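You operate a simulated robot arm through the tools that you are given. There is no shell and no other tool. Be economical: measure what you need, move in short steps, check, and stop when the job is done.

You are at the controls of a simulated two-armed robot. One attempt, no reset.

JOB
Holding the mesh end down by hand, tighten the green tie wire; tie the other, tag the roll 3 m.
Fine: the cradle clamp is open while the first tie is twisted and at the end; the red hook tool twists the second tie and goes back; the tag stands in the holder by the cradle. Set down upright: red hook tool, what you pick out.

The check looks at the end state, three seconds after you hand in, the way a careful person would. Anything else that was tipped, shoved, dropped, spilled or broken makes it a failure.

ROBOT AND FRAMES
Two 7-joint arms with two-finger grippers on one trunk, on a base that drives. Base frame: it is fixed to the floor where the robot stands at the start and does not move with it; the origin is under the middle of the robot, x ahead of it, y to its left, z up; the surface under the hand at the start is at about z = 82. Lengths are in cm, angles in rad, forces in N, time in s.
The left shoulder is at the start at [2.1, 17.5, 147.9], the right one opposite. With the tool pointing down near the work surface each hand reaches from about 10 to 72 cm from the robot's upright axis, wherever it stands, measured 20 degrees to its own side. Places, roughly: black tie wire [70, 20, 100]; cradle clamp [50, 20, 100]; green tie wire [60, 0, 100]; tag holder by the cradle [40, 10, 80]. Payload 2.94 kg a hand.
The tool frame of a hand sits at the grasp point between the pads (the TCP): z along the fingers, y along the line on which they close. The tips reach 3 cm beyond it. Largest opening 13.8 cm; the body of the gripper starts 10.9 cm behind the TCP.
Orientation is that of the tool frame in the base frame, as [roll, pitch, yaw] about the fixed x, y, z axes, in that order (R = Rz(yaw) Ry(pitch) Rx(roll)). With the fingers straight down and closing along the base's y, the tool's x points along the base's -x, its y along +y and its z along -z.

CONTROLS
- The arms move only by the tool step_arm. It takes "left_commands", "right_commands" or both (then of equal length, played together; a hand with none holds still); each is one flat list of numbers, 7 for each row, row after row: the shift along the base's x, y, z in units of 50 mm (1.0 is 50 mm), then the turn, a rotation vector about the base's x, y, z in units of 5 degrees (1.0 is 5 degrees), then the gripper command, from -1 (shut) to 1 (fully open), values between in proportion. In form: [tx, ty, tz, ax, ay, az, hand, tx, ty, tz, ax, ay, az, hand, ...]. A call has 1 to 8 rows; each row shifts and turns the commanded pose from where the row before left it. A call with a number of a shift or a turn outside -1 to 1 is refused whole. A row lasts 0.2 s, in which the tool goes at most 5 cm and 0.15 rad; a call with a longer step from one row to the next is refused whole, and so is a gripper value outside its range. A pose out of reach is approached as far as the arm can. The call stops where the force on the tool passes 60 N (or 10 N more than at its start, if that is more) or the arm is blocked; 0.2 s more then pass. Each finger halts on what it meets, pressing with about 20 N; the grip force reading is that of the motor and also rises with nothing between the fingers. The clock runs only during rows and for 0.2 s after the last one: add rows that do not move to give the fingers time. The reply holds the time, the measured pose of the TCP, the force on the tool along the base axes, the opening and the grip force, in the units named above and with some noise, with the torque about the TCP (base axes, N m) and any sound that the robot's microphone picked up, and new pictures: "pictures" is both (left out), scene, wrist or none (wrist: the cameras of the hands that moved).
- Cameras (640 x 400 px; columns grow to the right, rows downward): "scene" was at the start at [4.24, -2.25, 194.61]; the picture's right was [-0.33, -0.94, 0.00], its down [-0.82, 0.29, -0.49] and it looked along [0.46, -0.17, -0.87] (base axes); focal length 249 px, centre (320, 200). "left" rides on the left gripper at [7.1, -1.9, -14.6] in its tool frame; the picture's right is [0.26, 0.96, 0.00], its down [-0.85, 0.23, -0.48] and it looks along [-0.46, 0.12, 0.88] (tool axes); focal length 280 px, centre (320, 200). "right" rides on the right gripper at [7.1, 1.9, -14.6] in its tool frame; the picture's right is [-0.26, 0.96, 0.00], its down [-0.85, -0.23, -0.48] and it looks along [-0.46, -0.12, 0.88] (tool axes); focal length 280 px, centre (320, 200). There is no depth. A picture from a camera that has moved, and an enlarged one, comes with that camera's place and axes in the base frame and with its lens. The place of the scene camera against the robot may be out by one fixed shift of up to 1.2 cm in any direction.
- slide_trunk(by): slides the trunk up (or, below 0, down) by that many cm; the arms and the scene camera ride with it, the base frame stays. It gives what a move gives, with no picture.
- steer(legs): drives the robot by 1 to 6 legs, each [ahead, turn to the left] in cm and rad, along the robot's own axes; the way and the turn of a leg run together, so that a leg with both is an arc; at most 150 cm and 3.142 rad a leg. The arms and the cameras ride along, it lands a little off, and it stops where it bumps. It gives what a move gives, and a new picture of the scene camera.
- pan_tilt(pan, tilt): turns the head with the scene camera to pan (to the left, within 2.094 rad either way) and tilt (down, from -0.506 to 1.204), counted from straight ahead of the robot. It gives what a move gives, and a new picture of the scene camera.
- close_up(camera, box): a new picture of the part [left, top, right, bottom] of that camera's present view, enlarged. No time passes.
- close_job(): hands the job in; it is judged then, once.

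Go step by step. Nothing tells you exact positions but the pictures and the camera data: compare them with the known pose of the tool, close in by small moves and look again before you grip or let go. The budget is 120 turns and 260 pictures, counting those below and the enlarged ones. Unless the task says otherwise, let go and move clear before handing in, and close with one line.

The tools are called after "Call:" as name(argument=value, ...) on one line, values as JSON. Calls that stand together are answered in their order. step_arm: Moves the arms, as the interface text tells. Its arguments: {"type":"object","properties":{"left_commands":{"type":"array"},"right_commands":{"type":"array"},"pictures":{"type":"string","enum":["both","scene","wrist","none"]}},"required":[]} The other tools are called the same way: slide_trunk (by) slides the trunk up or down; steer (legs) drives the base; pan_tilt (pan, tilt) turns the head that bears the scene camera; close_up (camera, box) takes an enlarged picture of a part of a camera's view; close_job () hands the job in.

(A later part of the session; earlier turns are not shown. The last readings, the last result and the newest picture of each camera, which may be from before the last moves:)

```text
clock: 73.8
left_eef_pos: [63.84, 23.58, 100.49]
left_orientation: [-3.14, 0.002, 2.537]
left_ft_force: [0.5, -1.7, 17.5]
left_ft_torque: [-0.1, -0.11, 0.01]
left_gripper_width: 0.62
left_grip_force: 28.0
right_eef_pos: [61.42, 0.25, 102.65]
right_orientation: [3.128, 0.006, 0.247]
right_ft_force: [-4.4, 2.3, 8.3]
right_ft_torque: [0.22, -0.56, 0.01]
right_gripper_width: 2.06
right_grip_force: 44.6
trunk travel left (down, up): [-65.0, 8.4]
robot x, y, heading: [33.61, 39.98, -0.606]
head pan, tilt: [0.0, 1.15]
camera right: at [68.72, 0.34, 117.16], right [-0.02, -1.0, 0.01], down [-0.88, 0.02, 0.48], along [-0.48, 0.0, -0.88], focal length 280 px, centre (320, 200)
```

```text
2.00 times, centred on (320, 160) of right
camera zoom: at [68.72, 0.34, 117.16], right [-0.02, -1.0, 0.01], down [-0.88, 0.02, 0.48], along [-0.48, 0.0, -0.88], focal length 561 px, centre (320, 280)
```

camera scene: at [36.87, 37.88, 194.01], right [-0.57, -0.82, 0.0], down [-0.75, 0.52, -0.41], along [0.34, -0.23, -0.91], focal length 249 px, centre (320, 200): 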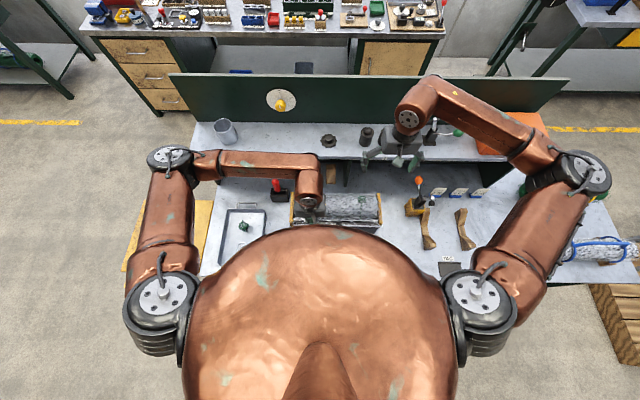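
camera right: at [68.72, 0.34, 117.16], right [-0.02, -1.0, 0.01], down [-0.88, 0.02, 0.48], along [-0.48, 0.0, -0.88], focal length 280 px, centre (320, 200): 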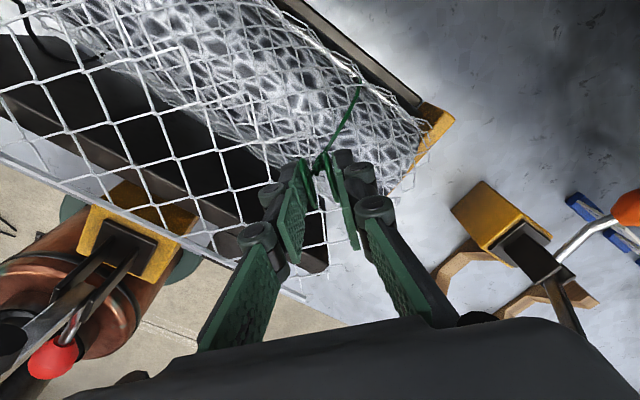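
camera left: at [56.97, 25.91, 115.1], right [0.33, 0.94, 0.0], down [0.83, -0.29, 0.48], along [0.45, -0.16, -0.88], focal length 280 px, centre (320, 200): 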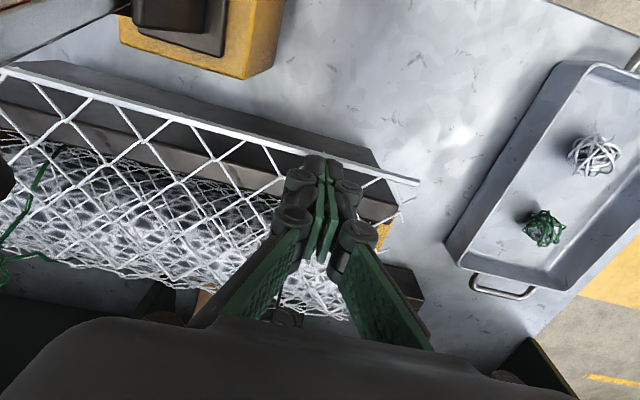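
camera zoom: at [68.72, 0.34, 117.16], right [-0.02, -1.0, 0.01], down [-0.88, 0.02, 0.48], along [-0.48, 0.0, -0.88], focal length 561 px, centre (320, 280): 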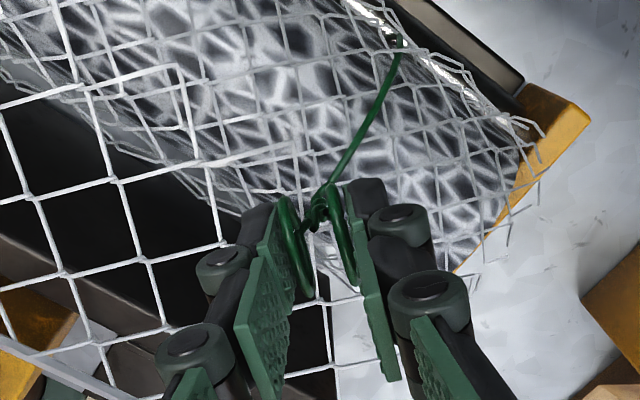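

The second twist progresses well. I continue another 160°.

Call:
step_arm(right_commands=[0, 0, 0, 0, 0, -1, -1, 0, 0, 0, 0, 0, -1, -1, 0, 0, 0, 0, 0, -1, -1, 0, 0, 0, 0, 0, -1, -1, 0, 0, 0, 0, 0, -1, -1, 0, 0, 0, 0, 0, -1, -1, 0, 0, 0, 0, 0, -1, -1, 0, 0, 0, 0, 0, -1, -1], pictures="none")

Call:
step_arm(right_commands=[0, 0, 0, 0, 0, -1, -1, 0, 0, 0, 0, 0, -1, -1, 0, 0, 0, 0, 0, -1, -1, 0, 0, 0, 0, 0, -1, -1, 0, 0, 0, 0, 0, -1, -1, 0, 0, 0, 0, 0, -1, -1, 0, 0, 0, 0, 0, -1, -1, 0, 0, 0, 0, 0, -1, -1], pictures="none")

Call:
step_arm(right_commands=[0, 0, 0, 0, 0, -1, -1, 0, 0, 0, 0, 0, -1, -1, 0, 0, 0, 0, 0, -1, -1, 0, 0, 0, 0, 0, -1, -1, 0, 0, 0, 0, 0, -1, -1, 0, 0, 0, 0, 0, -1, -1, 0, 0, 0, 0, 0, -1, -1, 0, 0, 0, 0, 0, -1, -1], pictures="none")

Call:
step_arm(right_commands=[0, 0, 0, 0, 0, -1, -1, 0, 0, 0, 0, 0, -1, -1, 0, 0, 0, 0, 0, -1, -1, 0, 0, 0, 0, 0, -1, -1, 0, 0, 0, 0, 0, -1, -1, 0, 0, 0, 0, 0, -1, -1, 0, 0, 0, 0, 0, -1, -1, 0, 0, 0, 0, 0, -1, -1], pictures="wrist")

Call:
close_up(camera="right", box=[200, 60, 440, 260])

```text
clock: 75.6
left_eef_pos: [63.78, 23.52, 100.55]
left_orientation: [3.141, -0.001, 2.537]
left_ft_force: [-2.9, -1.1, 17.9]
left_ft_torque: [-0.08, 0.0, -0.03]
left_gripper_width: 0.58
left_grip_force: 28.2
right_eef_pos: [61.46, 0.26, 102.67]
right_orientation: [3.128, 0.005, -0.453]
right_ft_force: [-3.1, 5.0, 2.8]
right_ft_torque: [0.69, 1.17, -0.02]
right_gripper_width: 2.07
right_grip_force: 45.0
trunk travel left (down, up): [-65.0, 8.4]
robot x, y, heading: [33.97, 40.6, -0.603]
head pan, tilt: [0.0, 1.15]
```

```text
clock: 77.4
left_eef_pos: [63.8, 23.58, 100.6]
left_orientation: [3.141, 0.001, 2.536]
left_ft_force: [-1.7, -2.4, 15.2]
left_ft_torque: [-0.09, 0.0, -0.02]
left_gripper_width: 0.65
left_grip_force: 28.2
right_eef_pos: [61.54, 0.31, 102.71]
right_orientation: [3.129, 0.005, -1.151]
right_ft_force: [-6.5, 7.5, 1.8]
right_ft_torque: [0.02, 0.24, 0.0]
right_gripper_width: 2.07
right_grip_force: 45.2
trunk travel left (down, up): [-65.0, 8.4]
robot x, y, heading: [33.75, 40.52, -0.602]
head pan, tilt: [0.0, 1.15]
```

```text
clock: 79.2
left_eef_pos: [63.8, 23.55, 100.43]
left_orientation: [-3.14, -0.001, 2.538]
left_ft_force: [-2.5, 0.1, 16.1]
left_ft_torque: [0.01, -0.01, 0.01]
left_gripper_width: 0.58
left_grip_force: 28.3
right_eef_pos: [61.44, 0.15, 102.56]
right_orientation: [3.131, 0.005, -1.848]
right_ft_force: [-2.8, 1.1, 8.1]
right_ft_torque: [-0.33, 0.06, 0.01]
right_gripper_width: 2.05
right_grip_force: 45.5
trunk travel left (down, up): [-65.0, 8.4]
robot x, y, heading: [33.65, 40.46, -0.604]
head pan, tilt: [0.0, 1.15]
```

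```text
clock: 81.0
left_eef_pos: [63.8, 23.59, 100.44]
left_orientation: [-3.14, -0.001, 2.535]
left_ft_force: [-3.8, 6.0, 22.0]
left_ft_torque: [0.01, -0.01, -0.03]
left_gripper_width: 0.6
left_grip_force: 28.2
right_eef_pos: [61.41, 0.22, 102.62]
right_orientation: [3.13, 0.007, -2.543]
right_ft_force: [-2.3, -2.4, -2.3]
right_ft_torque: [-0.68, 1.03, 0.01]
right_gripper_width: 2.04
right_grip_force: 44.8
trunk travel left (down, up): [-65.0, 8.4]
robot x, y, heading: [33.62, 40.36, -0.604]
head pan, tilt: [0.0, 1.15]
camera right: at [54.45, -2.41, 117.15], right [-0.33, 0.95, 0.01], down [0.83, 0.28, 0.48], along [0.45, 0.17, -0.88], focal length 280 px, centre (320, 200)
```

right: 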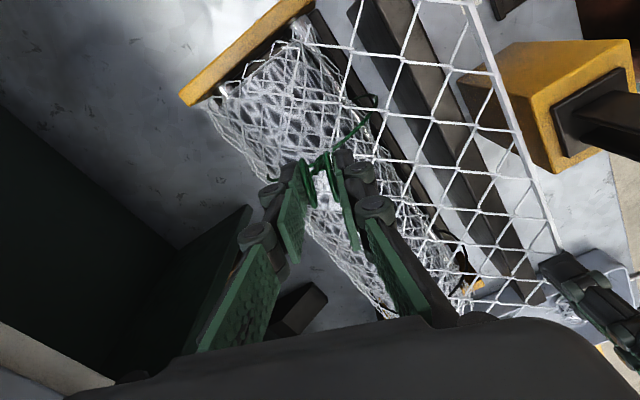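

```text
2.00 times, centred on (320, 160) of right
camera zoom: at [54.45, -2.41, 117.15], right [-0.33, 0.95, 0.01], down [0.83, 0.28, 0.48], along [0.45, 0.17, -0.88], focal length 561 px, centre (320, 280)
```

zoom: 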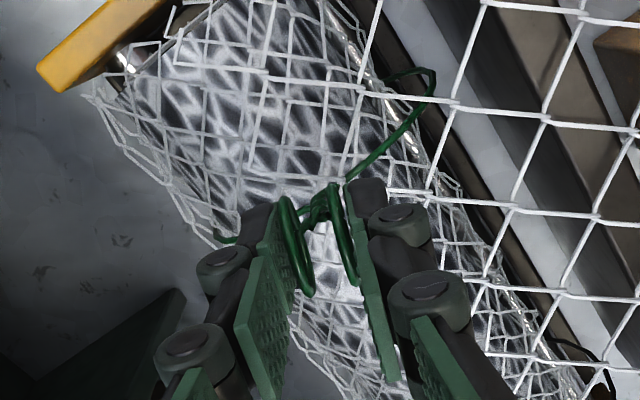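

The wire still shows slack at the front, so it needs more turns. I go 25° further, then release, lift straight up and inspect before unwinding the wrist.

Call:
step_arm(right_commands=[0, 0, 0, 0, 0, -1, -1, 0, 0, 0, 0, 0, -1, -1, 0, 0, 0, 0, 0, -1, -1, 0, 0, 0, 0, 0, -1, -1, 0, 0, 0, 0, 0, 0, -0.2, 0, 0, 0, 0, 0, 0, -0.2, 0, 0, 0, 0, 0, 0, -0.2], pictures="none")

Call:
step_arm(right_commands=[0, 0, 0.4, 0, 0, 0, -0.2, 0, 0, 0.4, 0, 0, 0, -0.2, 0, 0, 0.4, 0, 0, 0, -0.2, 0, 0, 0.4, 0, 0, 0, -0.2], pictures="wrist")

Call:
close_up(camera="right", box=[200, 20, 440, 220])

```text
clock: 82.6
left_eef_pos: [63.87, 23.52, 100.43]
left_orientation: [-3.14, 0.0, 2.535]
left_ft_force: [-2.9, 2.5, 20.4]
left_ft_torque: [0.0, -0.01, 0.0]
left_gripper_width: 0.59
left_grip_force: 28.0
right_eef_pos: [61.4, 0.2, 102.51]
right_orientation: [3.129, 0.007, -2.894]
right_ft_force: [0.1, 0.4, 0.5]
right_ft_torque: [-0.01, 0.0, 0.02]
right_gripper_width: 5.52
right_grip_force: 0.0
trunk travel left (down, up): [-65.0, 8.4]
robot x, y, heading: [33.5, 40.3, -0.606]
head pan, tilt: [0.0, 1.15]
```

```text
clock: 83.6
left_eef_pos: [63.74, 23.6, 100.62]
left_orientation: [3.14, 0.0, 2.537]
left_ft_force: [-3.5, 1.9, 20.6]
left_ft_torque: [0.01, -0.05, -0.04]
left_gripper_width: 0.61
left_grip_force: 28.3
right_eef_pos: [61.52, -0.04, 110.19]
right_orientation: [3.126, 0.011, -2.891]
right_ft_force: [-0.3, 1.2, 0.0]
right_ft_torque: [0.02, -0.01, 0.01]
right_gripper_width: 5.53
right_grip_force: 0.1
right hand out of reach, approached as far as the arm can: row 4
trunk travel left (down, up): [-65.0, 8.4]
robot x, y, heading: [33.88, 40.14, -0.602]
head pan, tilt: [0.0, 1.15]
camera right: at [54.02, -0.26, 124.62], right [0.01, 1.0, 0.02], down [0.88, -0.02, 0.48], along [0.48, 0.01, -0.88], focal length 280 px, centre (320, 200)
```

right: 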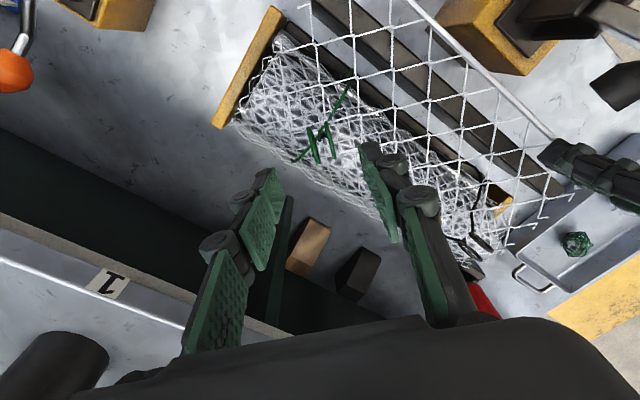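

```text
2.00 times, centred on (320, 120) of right
camera zoom: at [54.02, -0.26, 124.62], right [0.01, 1.0, 0.02], down [0.88, -0.02, 0.48], along [0.48, 0.01, -0.88], focal length 561 px, centre (320, 360)
```

zoom: 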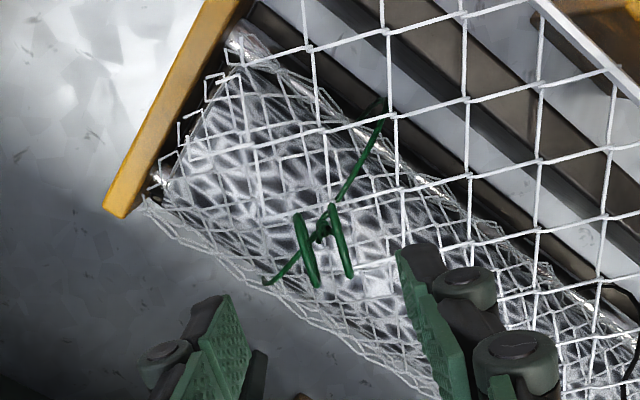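

The loops stay put and the knot is tighter. I unwind the wrist for another turn.

Call:
step_arm(right_commands=[0, 0, 0, 0, 0, 1, -0.2, 0, 0.05, 0, 0, 0, 1, -0.2, 0, 0, 0, 0, 0, 1, -0.2, 0, 0, 0, 0, 0, 1, -0.2, 0, 0, 0, 0, 0, 1, -0.2, 0, 0, 0, 0, 0, 1, -0.2, 0, 0, 0, 0, 0, 1, -0.2, 0, 0, 0, 0, 0, 1, -0.2], pictures="none")

Call:
step_arm(right_commands=[0, 0, 0, 0, 0, 1, -0.2, 0, 0, 0, 0, 0, 1, -0.2, 0, 0, 0, 0, 0, 1, -0.2, 0, 0, 0, 0, 0, 1, -0.2, 0, 0, 0, 0, 0, 1, -0.2, 0, 0, 0, 0, 0, 1, -0.2, 0, 0, 0, 0, 0, 1, -0.2, 0, 0, 0, 0, 0, 1, -0.2], pictures="none")

Call:
step_arm(right_commands=[0, 0, 0, 0, 0, 1, -0.2, 0, 0, 0, 0, 0, 1, -0.2, 0, 0, 0, 0, 0, 1, -0.2, 0, 0, 0, 0, 0, 1, -0.2, 0, 0, 0, 0, 0, 1, -0.2, 0, 0, 0, 0, 0, 1, -0.2, 0, 0, 0, 0, 0, 1, -0.2, 0, 0, 0, 0, 0, 1, -0.2], pictures="none")

Call:
step_arm(right_commands=[0, 0, 0, 0, 0, 1, -0.2, 0, 0, 0, 0, 0, 1, -0.2, 0, 0, 0, 0, 0, 1, -0.2, 0, 0, 0, 0, 0, 1, -0.2, 0, 0, 0, 0, 0, 1, -0.2, 0, 0, 0, 0, 0, 1, -0.2, 0, 0, 0, 0, 0, 1, -0.2, 0, 0, 0, 0, 0, 1, -0.2], pictures="wrist")

Call:
step_arm(right_commands=[0, 0, 0, 0, 0, 1, -0.2, 0, 0, 0, 0, 0, 1, -0.2, 0, 0, 0, 0, 0, 1, -0.2, 0, 0, 0, 0, 0, 1, -0.2, 0, 0, 0, 0, 0, 1, -0.2, 0, 0, 0, 0, 0, 1, -0.2, 0, 0, 0, 0, 0, 1, -0.2, 0, 0, 0, 0, 0, 1, -0.2], pictures="none")

Call:
step_arm(right_commands=[0, 0, 0, 0, 0, 1, -0.2, 0, 0, 0, 0, 0, 1, -0.2, 0, 0, 0, 0, 0, 1, -0.2, 0, 0, 0, 0, 0, 1, -0.2, 0, 0, 0, 0, 0, 1, -0.2, 0, 0, 0, 0, 0, 1, -0.2, 0, 0, 0, 0, 0, 1, -0.2, 0, 0, 0, 0, 0, 1, -0.2], pictures="none")

Call:
step_arm(right_commands=[0, 0, 0, 0, 0, 1, -0.2, 0, 0, 0, 0, 0, 1, -0.2, 0, 0, 0, 0, 0, 1, -0.2, 0, 0, 0, 0, 0, 1, -0.2, 0, 0, 0, 0, 0, 1, -0.2, 0, 0, 0, 0, 0, 1, -0.2, 0, 0, 0, 0, 0, 1, -0.2, 0, 0, 0, 0, 0, 1, -0.2], pictures="none")

Call:
step_arm(right_commands=[0, 0, 0, 0, 0, 1, -0.2, 0, 0, 0, 0, 0, 1, -0.2, 0, 0, 0, 0, 0, 1, -0.2, 0, 0, 0, 0, 0, 1, -0.2, 0, 0, 0, 0, 0, 1, -0.2, 0, 0, 0, 0, 0, 1, -0.2, 0, 0, 0, 0, 0, 1, -0.2, 0, 0, 0, 0, 0, 1, -0.2], pictures="wrist")

Call:
close_up(camera="right", box=[200, 60, 440, 260])

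```text
clock: 85.4
left_eef_pos: [63.84, 23.55, 100.53]
left_orientation: [3.141, 0.0, 2.535]
left_ft_force: [-2.8, 0.5, 20.8]
left_ft_torque: [-0.03, -0.01, 0.01]
left_gripper_width: 0.6
left_grip_force: 28.7
right_eef_pos: [61.59, 0.04, 110.27]
right_orientation: [3.131, 0.008, -2.195]
right_ft_force: [0.5, 0.3, 0.3]
right_ft_torque: [-0.01, -0.03, 0.0]
right_gripper_width: 5.5
right_grip_force: 0.1
trunk travel left (down, up): [-65.0, 8.4]
robot x, y, heading: [33.8, 40.25, -0.605]
head pan, tilt: [0.0, 1.15]
```

```text
clock: 87.2
left_eef_pos: [63.86, 23.65, 100.46]
left_orientation: [3.14, 0.0, 2.536]
left_ft_force: [-2.2, 1.3, 21.5]
left_ft_torque: [-0.05, -0.03, 0.0]
left_gripper_width: 0.59
left_grip_force: 27.9
right_eef_pos: [61.51, 0.01, 110.17]
right_orientation: [3.128, 0.004, -1.493]
right_ft_force: [0.3, 0.5, 0.1]
right_ft_torque: [-0.01, 0.04, -0.03]
right_gripper_width: 5.52
right_grip_force: 0.2
trunk travel left (down, up): [-65.0, 8.4]
robot x, y, heading: [33.56, 39.91, -0.603]
head pan, tilt: [0.0, 1.15]
```

```text
clock: 89.0
left_eef_pos: [63.79, 23.5, 100.48]
left_orientation: [-3.142, 0.0, 2.535]
left_ft_force: [-1.9, 1.3, 21.8]
left_ft_torque: [-0.06, -0.06, 0.01]
left_gripper_width: 0.58
left_grip_force: 28.7
right_eef_pos: [61.61, 0.02, 110.13]
right_orientation: [3.127, 0.006, -0.797]
right_ft_force: [0.8, -0.6, 0.5]
right_ft_torque: [0.01, 0.01, -0.04]
right_gripper_width: 5.52
right_grip_force: 0.1
trunk travel left (down, up): [-65.0, 8.4]
robot x, y, heading: [33.7, 40.27, -0.603]
head pan, tilt: [0.0, 1.15]
```

```text
clock: 90.8
left_eef_pos: [63.73, 23.53, 100.4]
left_orientation: [-3.14, 0.0, 2.535]
left_ft_force: [-1.0, 1.2, 21.8]
left_ft_torque: [-0.04, -0.05, 0.01]
left_gripper_width: 0.58
left_grip_force: 28.4
right_eef_pos: [61.53, 0.1, 110.09]
right_orientation: [3.127, 0.005, -0.096]
right_ft_force: [0.4, 0.1, 0.2]
right_ft_torque: [-0.04, 0.04, 0.01]
right_gripper_width: 5.5
right_grip_force: 0.1
trunk travel left (down, up): [-65.0, 8.4]
robot x, y, heading: [33.9, 40.47, -0.604]
head pan, tilt: [0.0, 1.15]
camera right: at [68.48, -2.39, 124.64], right [-0.36, -0.93, 0.01], down [-0.82, 0.32, 0.48], along [-0.45, 0.16, -0.88], focal length 280 px, centre (320, 200)
```

right: 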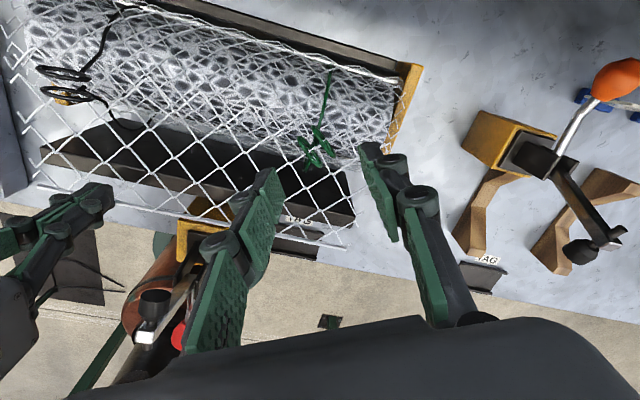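

```text
clock: 92.6
left_eef_pos: [63.83, 23.61, 100.47]
left_orientation: [3.141, -0.001, 2.536]
left_ft_force: [-1.5, 1.4, 21.5]
left_ft_torque: [-0.04, -0.07, -0.02]
left_gripper_width: 0.6
left_grip_force: 28.6
right_eef_pos: [61.59, -0.04, 110.02]
right_orientation: [3.127, 0.006, 0.6]
right_ft_force: [0.1, 0.2, -0.6]
right_ft_torque: [-0.02, -0.01, 0.01]
right_gripper_width: 5.51
right_grip_force: 0.0
trunk travel left (down, up): [-65.0, 8.4]
robot x, y, heading: [34.06, 40.2, -0.608]
head pan, tilt: [0.0, 1.15]
```

```text
clock: 94.4
left_eef_pos: [63.8, 23.57, 100.39]
left_orientation: [-3.141, 0.0, 2.537]
left_ft_force: [-0.1, 0.7, 21.3]
left_ft_torque: [-0.09, -0.09, -0.01]
left_gripper_width: 0.61
left_grip_force: 27.8
right_eef_pos: [61.68, -0.19, 110.1]
right_orientation: [3.126, 0.007, 1.296]
right_ft_force: [0.0, -0.3, 0.2]
right_ft_torque: [-0.02, 0.0, 0.0]
right_gripper_width: 5.51
right_grip_force: 0.1
trunk travel left (down, up): [-65.0, 8.4]
robot x, y, heading: [33.87, 40.39, -0.607]
head pan, tilt: [0.0, 1.15]
```

```text
clock: 96.2
left_eef_pos: [63.91, 23.68, 100.55]
left_orientation: [-3.141, -0.001, 2.537]
left_ft_force: [-0.9, -0.4, 22.1]
left_ft_torque: [-0.06, -0.07, -0.03]
left_gripper_width: 0.62
left_grip_force: 28.8
right_eef_pos: [61.55, 0.12, 110.16]
right_orientation: [3.127, 0.007, 1.999]
right_ft_force: [0.4, 0.0, -0.8]
right_ft_torque: [0.01, -0.02, -0.01]
right_gripper_width: 5.52
right_grip_force: 0.1
trunk travel left (down, up): [-65.0, 8.4]
robot x, y, heading: [33.73, 40.05, -0.605]
head pan, tilt: [0.0, 1.15]
```

```text
clock: 98.0
left_eef_pos: [63.76, 23.48, 100.38]
left_orientation: [3.142, 0.0, 2.537]
left_ft_force: [-0.8, 0.5, 22.5]
left_ft_torque: [-0.04, -0.08, 0.01]
left_gripper_width: 0.61
left_grip_force: 28.0
right_eef_pos: [61.52, 0.09, 110.16]
right_orientation: [3.127, 0.007, 2.695]
right_ft_force: [0.8, -0.9, 0.3]
right_ft_torque: [0.02, 0.01, -0.02]
right_gripper_width: 5.5
right_grip_force: 0.0
trunk travel left (down, up): [-65.0, 8.4]
robot x, y, heading: [33.75, 40.02, -0.603]
head pan, tilt: [0.0, 1.15]
camera right: at [55.8, 4.67, 124.63], right [0.65, 0.76, 0.02], down [0.66, -0.58, 0.48], along [0.37, -0.3, -0.88], focal length 280 px, centre (320, 200)
```

right: 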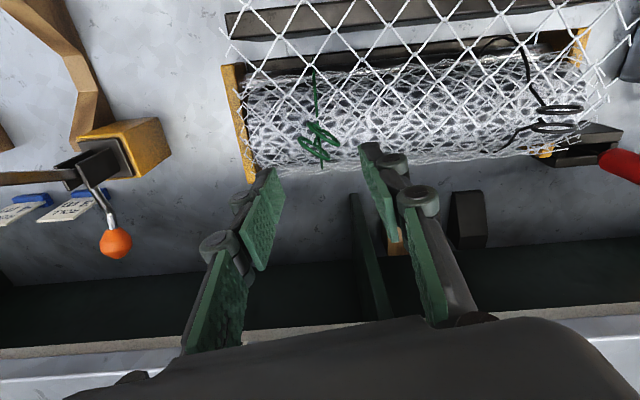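

```text
2.00 times, centred on (320, 160) of right
camera zoom: at [55.8, 4.67, 124.63], right [0.65, 0.76, 0.02], down [0.66, -0.58, 0.48], along [0.37, -0.3, -0.88], focal length 561 px, centre (320, 280)
```

zoom: 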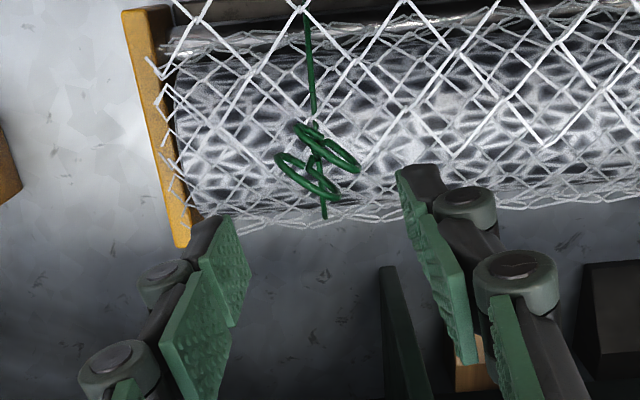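

I rotate the final +35°, descend onto the loops, close, and twist again.

Call:
step_arm(right_commands=[0, 0, -0.1, 0, 0, 1, -0.2, 0, 0, -0.1, 0, 0, 1, -0.2, 0, 0, -0.2, 0, 0, 1, -0.2, 0, 0, -0.2, 0, 0, 1, -0.2, -0.02, 0.02, -0.2, 0, 0, 1, -0.2, 0, 0, -0.3, 0, 0, 1, -0.2, 0, 0, -0.4, 0, 0, 1, -0.2], pictures="wrist")

Call:
close_up(camera="right", box=[200, 60, 440, 260])

```text
clock: 99.6
left_eef_pos: [63.93, 23.5, 100.4]
left_orientation: [3.141, 0.002, 2.535]
left_ft_force: [-0.6, 0.8, 22.0]
left_ft_torque: [-0.09, -0.06, -0.02]
left_gripper_width: 0.58
left_grip_force: 28.3
right_eef_pos: [61.38, 0.16, 102.69]
right_orientation: [3.127, 0.008, -2.979]
right_ft_force: [0.2, 0.0, 0.2]
right_ft_torque: [0.02, 0.0, 0.0]
right_gripper_width: 5.54
right_grip_force: 0.0
trunk travel left (down, up): [-65.0, 8.4]
robot x, y, heading: [33.47, 40.7, -0.604]
head pan, tilt: [0.0, 1.15]
camera right: at [53.92, 0.59, 117.35], right [0.1, 0.99, 0.01], down [0.87, -0.1, 0.48], along [0.48, -0.04, -0.88], focal length 280 px, centre (320, 200)
```

right: 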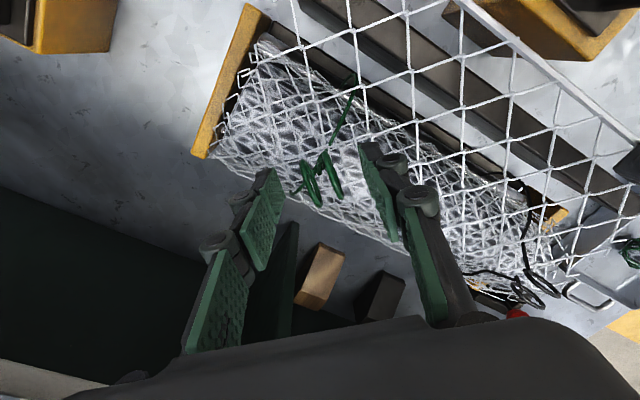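

```text
2.00 times, centred on (320, 160) of right
camera zoom: at [53.92, 0.59, 117.35], right [0.1, 0.99, 0.01], down [0.87, -0.1, 0.48], along [0.48, -0.04, -0.88], focal length 561 px, centre (320, 280)
```

zoom: 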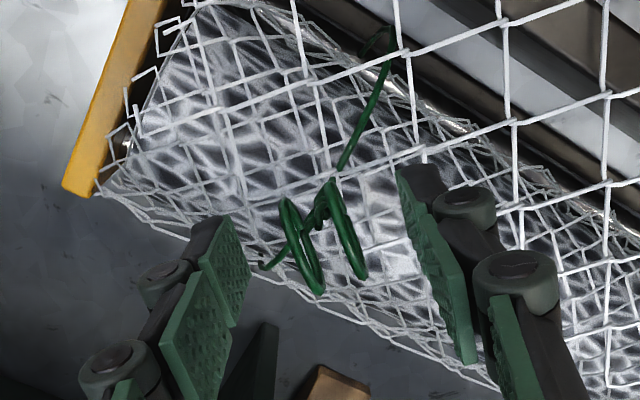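

The slack in the wire is visibly shrinking. I close and twist another turn.

Call:
step_arm(right_commands=[0, 0, 0, 0, 0, 0, -1, 0, 0, 0, 0, 0, 0, -1, 0, 0, 0, 0, 0, 0, -1, 0, 0, 0, 0, 0, 0, -1, 0, 0, 0, 0, 0, -1, -1, 0, 0, 0, 0, 0, -1, -1, 0, 0, 0, 0, 0, -1, -1, 0, 0, 0, 0, 0, -1, -1], pictures="none")

Call:
step_arm(right_commands=[0, 0, 0, 0, 0, -1, -1, 0, 0, 0, 0, 0, -1, -1, 0, 0, 0, 0, 0, -1, -1, 0, 0, 0, 0, 0, -1, -1, 0, 0, 0, 0, 0, -1, -1, 0, 0, 0, 0, 0, -1, -1, 0, 0, 0, 0, 0, -1, -1, 0, 0, 0, 0, 0, -1, -1], pictures="none")

Call:
step_arm(right_commands=[0, 0, 0, 0, 0, -1, -1, 0, 0, 0, 0, 0, -1, -1, 0, 0, 0, 0, 0, -1, -1, 0, 0, 0, 0, 0, -1, -1, 0, 0, 0, 0, 0, -1, -1, 0, 0, 0, 0, 0, -1, -1, 0, 0, 0, 0, 0, -1, -1, 0, 0, 0, 0, 0, -1, -1], pictures="none")

Call:
step_arm(right_commands=[0, 0, 0, 0, 0, -1, -1, 0, 0, 0, 0, 0, -1, -1, 0, 0, 0, 0, 0, -1, -1, 0, 0, 0, 0, 0, -1, -1, 0, 0, 0, 0, 0, -1, -1, 0, 0, 0, 0, 0, -1, -1, 0, 0, 0, 0, 0, -1, -1, 0, 0, 0, 0, 0, -1, -1], pictures="none")

Call:
step_arm(right_commands=[0, 0, 0, 0, 0, -1, -1, 0, 0, 0, 0, 0, -1, -1, 0, 0, 0, 0, 0, -1, -1, 0, 0, 0, 0, 0, -1, -1, 0, 0, 0, 0, 0, -1, -1, 0, 0, 0, 0, 0, -1, -1, 0, 0, 0, 0, 0, -1, -1, 0, 0, 0, 0, 0, -1, -1], pictures="wrist")

Call:
close_up(camera="right", box=[200, 60, 440, 260])

```text
clock: 101.4
left_eef_pos: [63.82, 23.67, 100.49]
left_orientation: [3.141, 0.001, 2.535]
left_ft_force: [3.9, -3.9, 10.3]
left_ft_torque: [-0.1, -0.09, 0.02]
left_gripper_width: 0.63
left_grip_force: 27.8
right_eef_pos: [61.32, 0.32, 102.78]
right_orientation: [3.128, 0.008, 2.953]
right_ft_force: [-14.0, 6.1, 31.2]
right_ft_torque: [0.15, 0.38, 0.04]
right_gripper_width: 2.07
right_grip_force: 45.0
trunk travel left (down, up): [-65.0, 8.4]
robot x, y, heading: [33.86, 40.31, -0.607]
head pan, tilt: [0.0, 1.15]
```

```text
clock: 103.2
left_eef_pos: [63.66, 23.62, 100.54]
left_orientation: [-3.142, 0.003, 2.534]
left_ft_force: [3.2, 0.4, 7.7]
left_ft_torque: [0.04, -0.07, 0.0]
left_gripper_width: 0.62
left_grip_force: 27.8
right_eef_pos: [61.39, 0.37, 102.72]
right_orientation: [3.127, 0.009, 2.254]
right_ft_force: [-14.8, 7.8, 24.5]
right_ft_torque: [-0.33, -0.11, 0.04]
right_gripper_width: 2.06
right_grip_force: 45.0
trunk travel left (down, up): [-65.0, 8.4]
robot x, y, heading: [33.62, 40.16, -0.604]
head pan, tilt: [0.0, 1.15]
```

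```text
clock: 105.0
left_eef_pos: [63.75, 23.63, 100.54]
left_orientation: [-3.141, -0.001, 2.534]
left_ft_force: [-1.5, 5.1, 10.9]
left_ft_torque: [0.09, -0.03, 0.0]
left_gripper_width: 0.6
left_grip_force: 28.7
right_eef_pos: [61.28, 0.22, 102.67]
right_orientation: [3.127, 0.007, 1.555]
right_ft_force: [-14.5, 7.3, 4.1]
right_ft_torque: [0.24, 0.41, 0.04]
right_gripper_width: 2.05
right_grip_force: 44.7
trunk travel left (down, up): [-65.0, 8.4]
robot x, y, heading: [33.26, 39.72, -0.604]
head pan, tilt: [0.0, 1.15]
```

```text
clock: 106.8
left_eef_pos: [63.78, 23.56, 100.44]
left_orientation: [3.141, 0.0, 2.536]
left_ft_force: [-4.2, 3.3, 12.4]
left_ft_torque: [0.08, 0.04, 0.0]
left_gripper_width: 0.57
left_grip_force: 28.5
right_eef_pos: [61.42, 0.27, 102.81]
right_orientation: [3.126, 0.008, 0.862]
right_ft_force: [-13.5, 9.1, -8.0]
right_ft_torque: [0.08, 0.55, 1.5]
right_gripper_width: 2.21
right_grip_force: 44.8
trunk travel left (down, up): [-65.0, 8.4]
robot x, y, heading: [33.88, 39.87, -0.603]
head pan, tilt: [0.0, 1.15]
```

```text
clock: 108.6
left_eef_pos: [63.44, 23.43, 100.55]
left_orientation: [3.138, 0.001, 2.534]
left_ft_force: [0.5, 0.4, 1.6]
left_ft_torque: [0.01, -0.02, -0.01]
left_gripper_width: 0.58
left_grip_force: 27.9
right_eef_pos: [60.75, 0.05, 102.63]
right_orientation: [3.128, 0.016, 0.16]
right_ft_force: [-46.2, 0.6, 11.7]
right_ft_torque: [0.63, 0.56, 1.81]
right_gripper_width: 3.67
right_grip_force: 45.2
trunk travel left (down, up): [-65.0, 8.4]
robot x, y, heading: [33.8, 40.26, -0.608]
head pan, tilt: [0.0, 1.15]
camera right: at [68.12, -0.45, 116.98], right [-0.1, -0.99, 0.02], down [-0.87, 0.1, 0.49], along [-0.49, 0.04, -0.87], focal length 280 px, centre (320, 200)
```

right: 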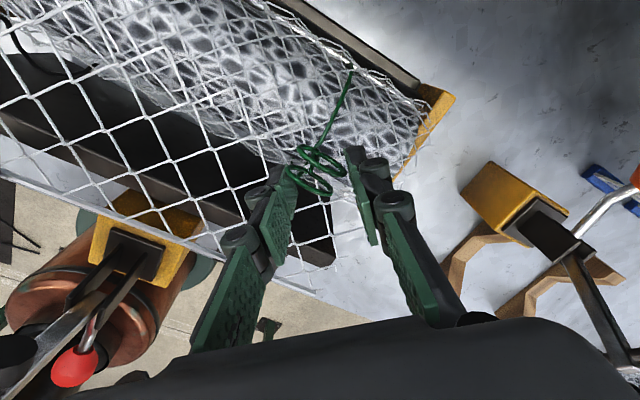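

```text
2.00 times, centred on (320, 160) of right
camera zoom: at [68.12, -0.45, 116.98], right [-0.1, -0.99, 0.02], down [-0.87, 0.1, 0.49], along [-0.49, 0.04, -0.87], focal length 561 px, centre (320, 280)
```

zoom: 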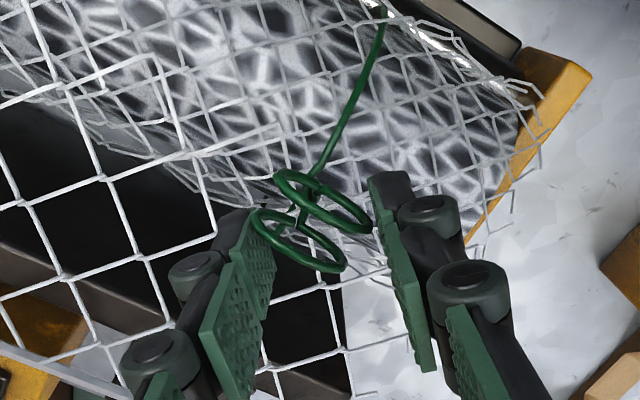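

Torque rose sharply (1.8 N m) and the loops stopped turning: the green tie is tight. I open, lift and verify.

Call:
step_arm(right_commands=[0, 0, 0, 0, 0, 0, 0, 0, 0, 0, 0, 0, 0, 0, 0, 0, 0, 0, 0, 0, 0, 0, 0, 0.4, 0, 0, 0, 0, 0, 0, 0.6, 0, 0, 0, 0, 0, 0, 0.8, 0, 0, 0, 0, 0, 0, 0.8, 0, 0, 0, 0], pictures="wrist")

Call:
close_up(camera="right", box=[240, 40, 420, 180])

Call:
close_up(camera="left", box=[0, 40, 400, 290])

```text
clock: 110.2
left_eef_pos: [63.85, 23.45, 100.45]
left_orientation: [-3.14, -0.001, 2.536]
left_ft_force: [-3.5, -5.1, 17.3]
left_ft_torque: [-0.18, 0.0, 0.0]
left_gripper_width: 0.61
left_grip_force: 28.2
right_eef_pos: [61.22, 0.07, 115.56]
right_orientation: [3.128, 0.004, 0.162]
right_ft_force: [0.1, 0.3, -0.4]
right_ft_torque: [-0.04, -0.01, 0.01]
right_gripper_width: 6.92
right_grip_force: 0.0
trunk travel left (down, up): [-65.0, 8.4]
robot x, y, heading: [34.16, 40.17, -0.6]
head pan, tilt: [0.0, 1.15]
camera right: at [68.55, -0.51, 130.23], right [-0.1, -0.99, 0.01], down [-0.87, 0.1, 0.48], along [-0.48, 0.04, -0.88], focal length 280 px, centre (320, 200)
```

right: 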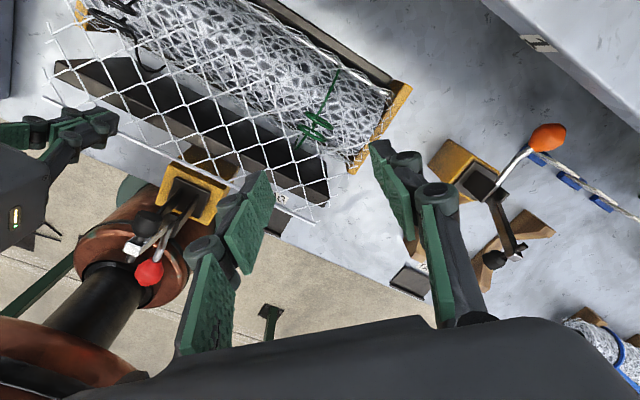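

```text
2.86 times, centred on (330, 110) of right
camera zoom: at [68.55, -0.51, 130.23], right [-0.1, -0.99, 0.01], down [-0.87, 0.1, 0.48], along [-0.48, 0.04, -0.88], focal length 801 px, centre (291, 457)
```

zoom: 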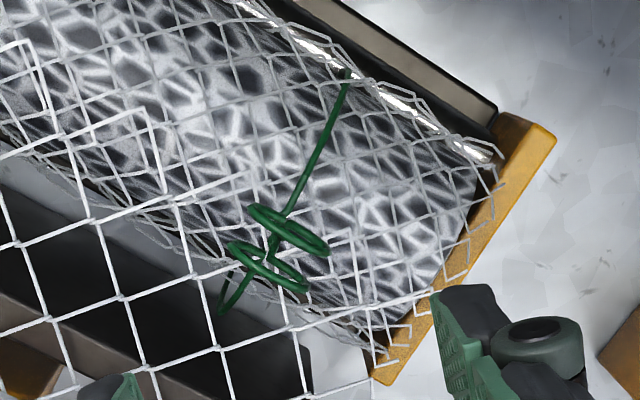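

```text
1.60 times, centred on (200, 165) of left
camera zoom: at [56.96, 25.87, 115.08], right [0.33, 0.94, 0.0], down [0.83, -0.29, 0.48], along [0.45, -0.16, -0.88], focal length 449 px, centre (512, 256)
```

zoom: 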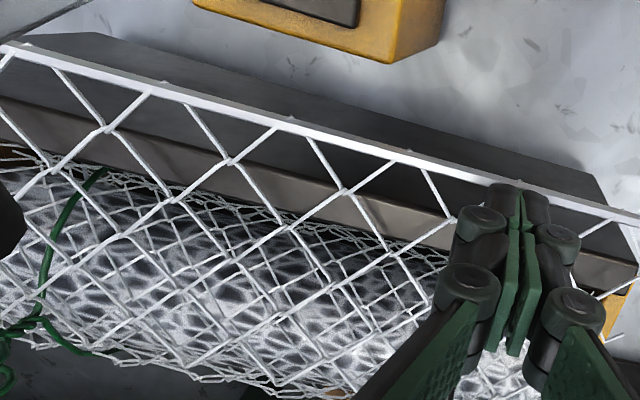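

The green wire is taut and stays twisted. Before moving the left hand to the tool, I bring the right hand to take over holding the flap on the right side.

Call:
step_arm(right_commands=[-0.235, 0.1725, 0, 0, 0, -1, -1, -0.235, 0.1725, 0, 0, 0, -1, -1, -0.235, 0.1725, 0, 0, 0, -1, -1, -0.235, 0.1725, 0, 0, 0, -1, -1, -0.235, 0.1725, 0, 0, 0, -1, -1, -0.235, 0.1725, 0, 0, 0, -1, -1, -0.235, 0.1725, 0, 0, 0, -1, -1, -0.235, 0.1725, 0, 0, 0, -0.9, -1], pictures="wrist")

```text
clock: 112.0
left_eef_pos: [63.89, 23.57, 100.54]
left_orientation: [3.14, 0.0, 2.537]
left_ft_force: [-1.2, -4.6, 22.1]
left_ft_torque: [-0.19, -0.07, -0.06]
left_gripper_width: 0.61
left_grip_force: 28.6
right_eef_pos: [52.15, 6.87, 115.53]
right_orientation: [3.13, 0.006, -0.532]
right_ft_force: [-0.5, 0.7, -0.5]
right_ft_torque: [0.0, 0.0, 0.03]
right_gripper_width: 0.0
right_grip_force: 19.7
trunk travel left (down, up): [-65.0, 8.4]
robot x, y, heading: [33.56, 40.29, -0.607]
head pan, tilt: [0.0, 1.15]
camera right: at [57.35, 1.75, 130.08], right [-0.71, -0.7, 0.01], down [-0.61, 0.63, 0.48], along [-0.34, 0.33, -0.88], focal length 280 px, centre (320, 200)
```

right: 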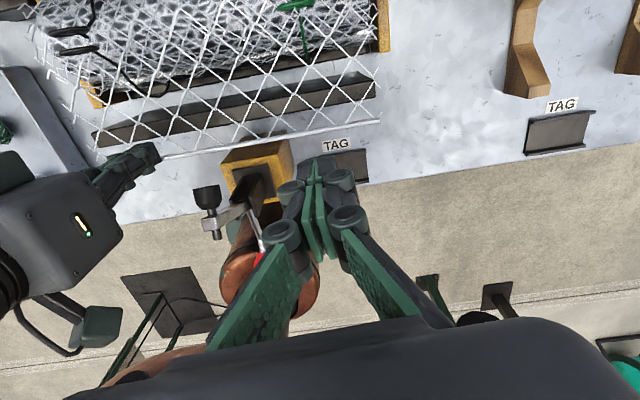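

The bar lies under the right fingers. I lower onto it.

Call:
step_arm(right_commands=[-0.03, 0.02, -0.8, 0, 0, 0, -1, -0.03, 0.02, -0.8, 0, 0, 0, -1, 0, 0, -0.7, 0, 0, 0, -1, 0, 0, -0.3, 0, 0, 0, -1, 0, 0, -0.2, 0, 0, 0, -1], pictures="wrist")

```text
clock: 113.2
left_eef_pos: [63.91, 23.48, 100.58]
left_orientation: [-3.141, -0.001, 2.536]
left_ft_force: [0.4, -4.3, 22.9]
left_ft_torque: [-0.23, -0.12, -0.03]
left_gripper_width: 0.61
left_grip_force: 28.5
right_eef_pos: [51.83, 7.22, 101.55]
right_orientation: [3.13, 0.006, -0.529]
right_ft_force: [0.5, 1.6, 0.3]
right_ft_torque: [0.02, 0.03, 0.01]
right_gripper_width: 0.0
right_grip_force: 20.2
trunk travel left (down, up): [-65.0, 8.4]
robot x, y, heading: [33.98, 40.32, -0.605]
head pan, tilt: [0.0, 1.15]
camera right: at [57.17, 2.01, 116.13], right [-0.71, -0.7, 0.01], down [-0.61, 0.63, 0.48], along [-0.34, 0.33, -0.88], focal length 280 px, centre (320, 200)
```

right: 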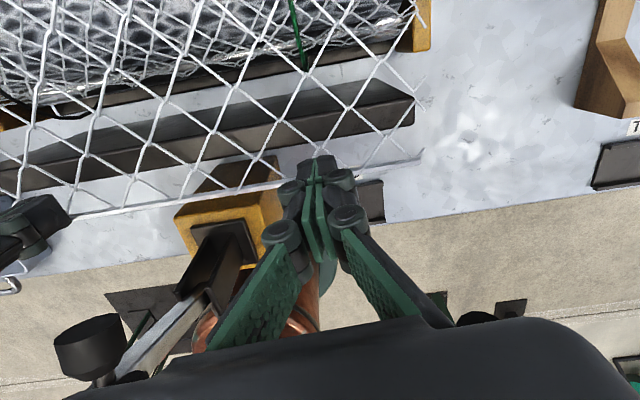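

Nearly touching; small steps down until contact.

Call:
step_arm(right_commands=[0, 0, -0.1, 0, 0, 0, -1, 0, 0, -0.08, 0, 0, 0, -1], pictures="none")

Call:
step_arm(right_commands=[0, 0, -0.06, 0, 0, 0, -1, 0, 0, 0, 0, 0, 0, -1], pictures="wrist")

```text
clock: 113.8
left_eef_pos: [63.82, 23.51, 100.56]
left_orientation: [3.139, 0.002, 2.536]
left_ft_force: [-0.5, -3.9, 23.3]
left_ft_torque: [-0.17, -0.1, -0.01]
left_gripper_width: 0.61
left_grip_force: 28.5
right_eef_pos: [51.77, 7.1, 100.73]
right_orientation: [3.13, 0.005, -0.53]
right_ft_force: [0.9, 0.5, -0.7]
right_ft_torque: [0.0, -0.03, 0.02]
right_gripper_width: 0.0
right_grip_force: 19.9
trunk travel left (down, up): [-65.0, 8.4]
robot x, y, heading: [33.68, 40.26, -0.604]
head pan, tilt: [0.0, 1.15]
```

```text
clock: 114.4
left_eef_pos: [63.84, 23.65, 100.41]
left_orientation: [3.141, 0.0, 2.536]
left_ft_force: [0.7, -5.0, 19.6]
left_ft_torque: [-0.24, -0.1, -0.03]
left_gripper_width: 0.58
left_grip_force: 28.6
right_eef_pos: [51.76, 7.17, 100.39]
right_orientation: [3.128, 0.006, -0.527]
right_ft_force: [-2.2, -1.3, 7.0]
right_ft_torque: [-0.04, -0.06, -0.01]
right_gripper_width: 0.57
right_grip_force: 28.2
trunk travel left (down, up): [-65.0, 8.4]
robot x, y, heading: [33.75, 40.11, -0.607]
head pan, tilt: [0.0, 1.15]
camera right: at [57.01, 1.96, 115.01], right [-0.71, -0.7, 0.01], down [-0.61, 0.63, 0.48], along [-0.34, 0.33, -0.88], focal length 280 px, centre (320, 200)
```

right: 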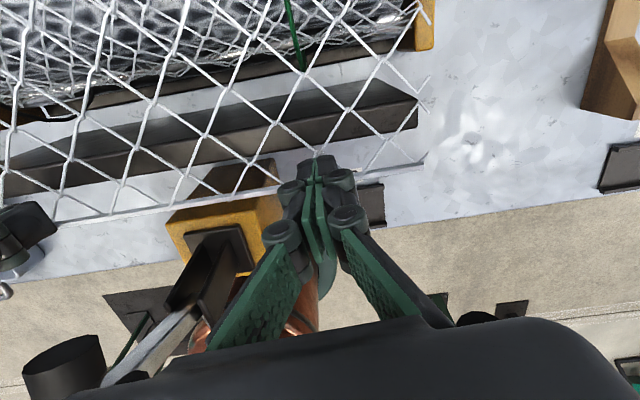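

The right hand now holds the flap (7 N). The left hand lets go, rises and moves above the red hook tool.

Call:
step_arm(left_commands=[0, 0, 0, 0, 0, 0, -0.8, 0, 0, 0.2, 0, 0, 0, -0.8, 0, 0, 0.9, 0, 0, 0, -0.8, 0, 0, 0.9, 0, 0, 0, -0.8, 0, 0, 0.9, 0, 0, 0, -0.5, 0, 0, 0.5, 0, 0, 0, -0.2], right_commands=[0, 0, 0, 0, 0, 0, -1, 0, 0, 0, 0, 0, 0, -1, 0, 0, 0, 0, 0, 0, -1, 0, 0, 0, 0, 0, 0, -1, 0, 0, 0, 0, 0, 0, -1, 0, 0, 0, 0, 0, 0, -1], pictures="none")

Call:
step_arm(left_commands=[0.82, 0.07, 0, 0, 0, 0, 0, 0.82, 0.07, 0, 0, 0, 0, 0, 0.82, 0.07, 0, 0, 0, 0, 0, 0.82, 0.07, 0, 0, 0, 0, 0, 0.82, 0.07, 0, 0, 0, 0, 0, 0.82, 0.07, 0, 0, 0, 0, 0], pictures="both")

Call:
close_up(camera="left", box=[200, 40, 440, 240])

Call:
close_up(camera="scene", box=[230, 130, 420, 250])

```text
clock: 115.8
left_eef_pos: [63.77, 23.32, 117.54]
left_orientation: [3.141, 0.0, 2.536]
left_ft_force: [-0.6, 0.1, 0.8]
left_ft_torque: [0.0, -0.01, -0.02]
left_gripper_width: 5.54
left_grip_force: 0.2
right_eef_pos: [51.78, 7.14, 100.55]
right_orientation: [3.127, 0.005, -0.529]
right_ft_force: [-4.2, -3.1, 19.4]
right_ft_torque: [-0.16, -0.06, -0.04]
right_gripper_width: 0.6
right_grip_force: 28.6
trunk travel left (down, up): [-65.0, 8.4]
robot x, y, heading: [33.73, 40.15, -0.606]
head pan, tilt: [0.0, 1.15]
```

```text
clock: 117.2
left_eef_pos: [88.22, 25.6, 117.04]
left_orientation: [3.141, -0.003, 2.537]
left_ft_force: [-0.8, 0.4, -0.1]
left_ft_torque: [-0.03, 0.05, -0.02]
left_gripper_width: 6.9
left_grip_force: 0.0
right_eef_pos: [51.86, 7.07, 100.52]
right_orientation: [3.129, 0.006, -0.53]
right_ft_force: [-4.4, -4.2, 21.3]
right_ft_torque: [-0.15, -0.09, -0.06]
right_gripper_width: 0.59
right_grip_force: 28.6
trunk travel left (down, up): [-65.0, 8.4]
robot x, y, heading: [33.77, 40.36, -0.607]
head pan, tilt: [0.0, 1.15]
camera scene: at [36.82, 38.0, 194.02], right [-0.57, -0.82, 0.0], down [-0.75, 0.52, -0.41], along [0.34, -0.23, -0.91], focal length 249 px, centre (320, 200)
camera left: at [81.35, 28.09, 131.68], right [0.33, 0.94, 0.0], down [0.83, -0.29, 0.47], along [0.45, -0.16, -0.88], focal length 280 px, centre (320, 200)
```

scene: 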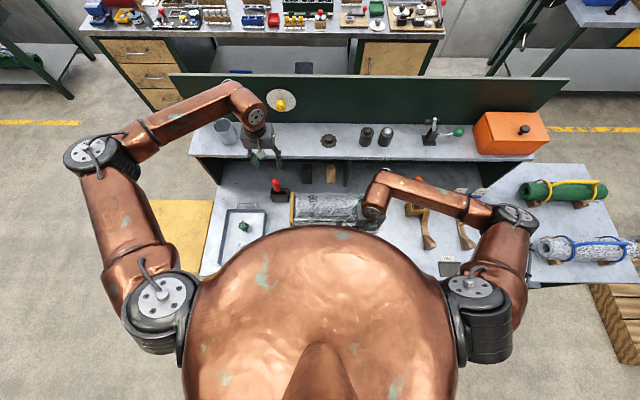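
left: 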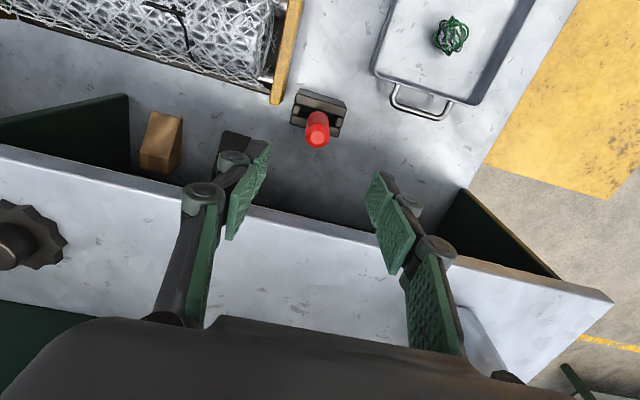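

```text
2.00 times, centred on (320, 140) of left
camera zoom: at [81.35, 28.09, 131.68], right [0.33, 0.94, 0.0], down [0.83, -0.29, 0.47], along [0.45, -0.16, -0.88], focal length 561 px, centre (320, 320)
```

zoom: 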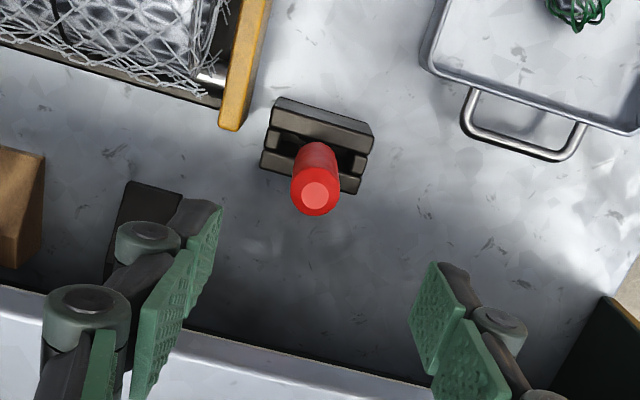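

```text
3.33 times, centred on (325, 190) of scene
camera zoom: at [36.82, 38.0, 194.02], right [-0.57, -0.82, 0.0], down [-0.75, 0.52, -0.41], along [0.34, -0.23, -0.91], focal length 829 px, centre (303, 233)
```

zoom: 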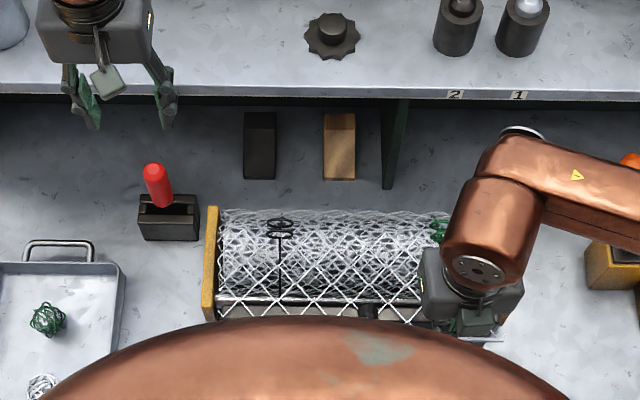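

The red handle stands vertical at about (53.8, 19.0), top z≈102. I descend partway with fingers open around it and check.

Call:
step_arm(left_commands=[0.115, -0.08, -0.6, 0, 0, 0, -0.2, 0, 0, -0.6, 0, 0, 0, -0.2, 0, 0, -0.6, 0, 0, 0, -0.2, 0, 0, -0.4, 0, 0, 0, -0.2], pictures="wrist")

Call:
close_up(camera="left", box=[200, 40, 440, 240])

```text
clock: 118.2
left_eef_pos: [88.96, 25.21, 106.36]
left_orientation: [3.14, -0.002, 2.536]
left_ft_force: [0.9, 0.3, -1.0]
left_ft_torque: [-0.03, -0.01, -0.01]
left_gripper_width: 5.53
left_grip_force: 0.1
right_eef_pos: [51.67, 7.22, 100.55]
right_orientation: [3.127, 0.005, -0.527]
right_ft_force: [-1.6, -3.4, 22.0]
right_ft_torque: [-0.16, -0.11, -0.08]
right_gripper_width: 0.57
right_grip_force: 28.6
trunk travel left (down, up): [-65.0, 8.4]
robot x, y, heading: [33.79, 40.5, -0.604]
head pan, tilt: [0.0, 1.15]
camera left: at [82.1, 27.57, 120.91], right [0.33, 0.94, 0.0], down [0.83, -0.29, 0.48], along [0.45, -0.16, -0.88], focal length 280 px, centre (320, 200)
```

left: 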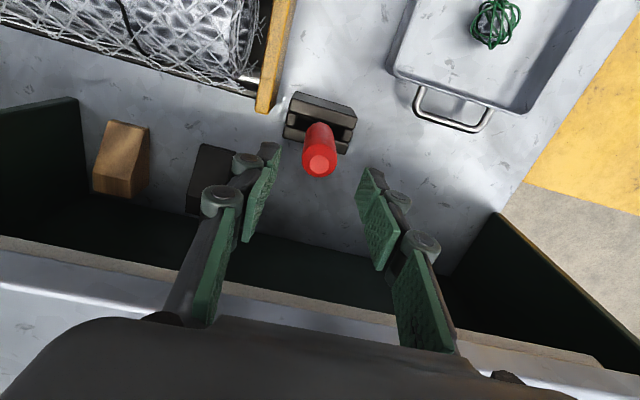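

```text
2.00 times, centred on (320, 140) of left
camera zoom: at [82.1, 27.57, 120.91], right [0.33, 0.94, 0.0], down [0.83, -0.29, 0.48], along [0.45, -0.16, -0.88], focal length 561 px, centre (320, 320)
```

zoom: 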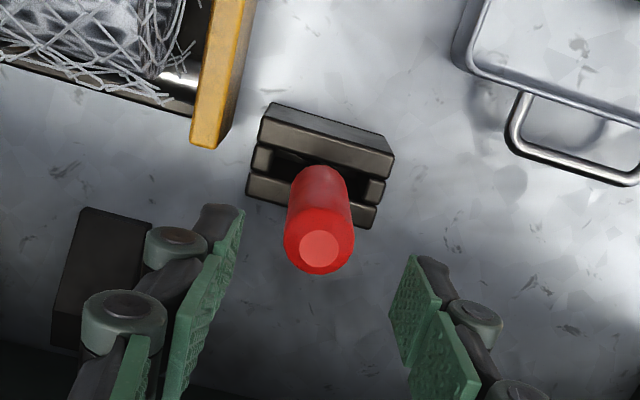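

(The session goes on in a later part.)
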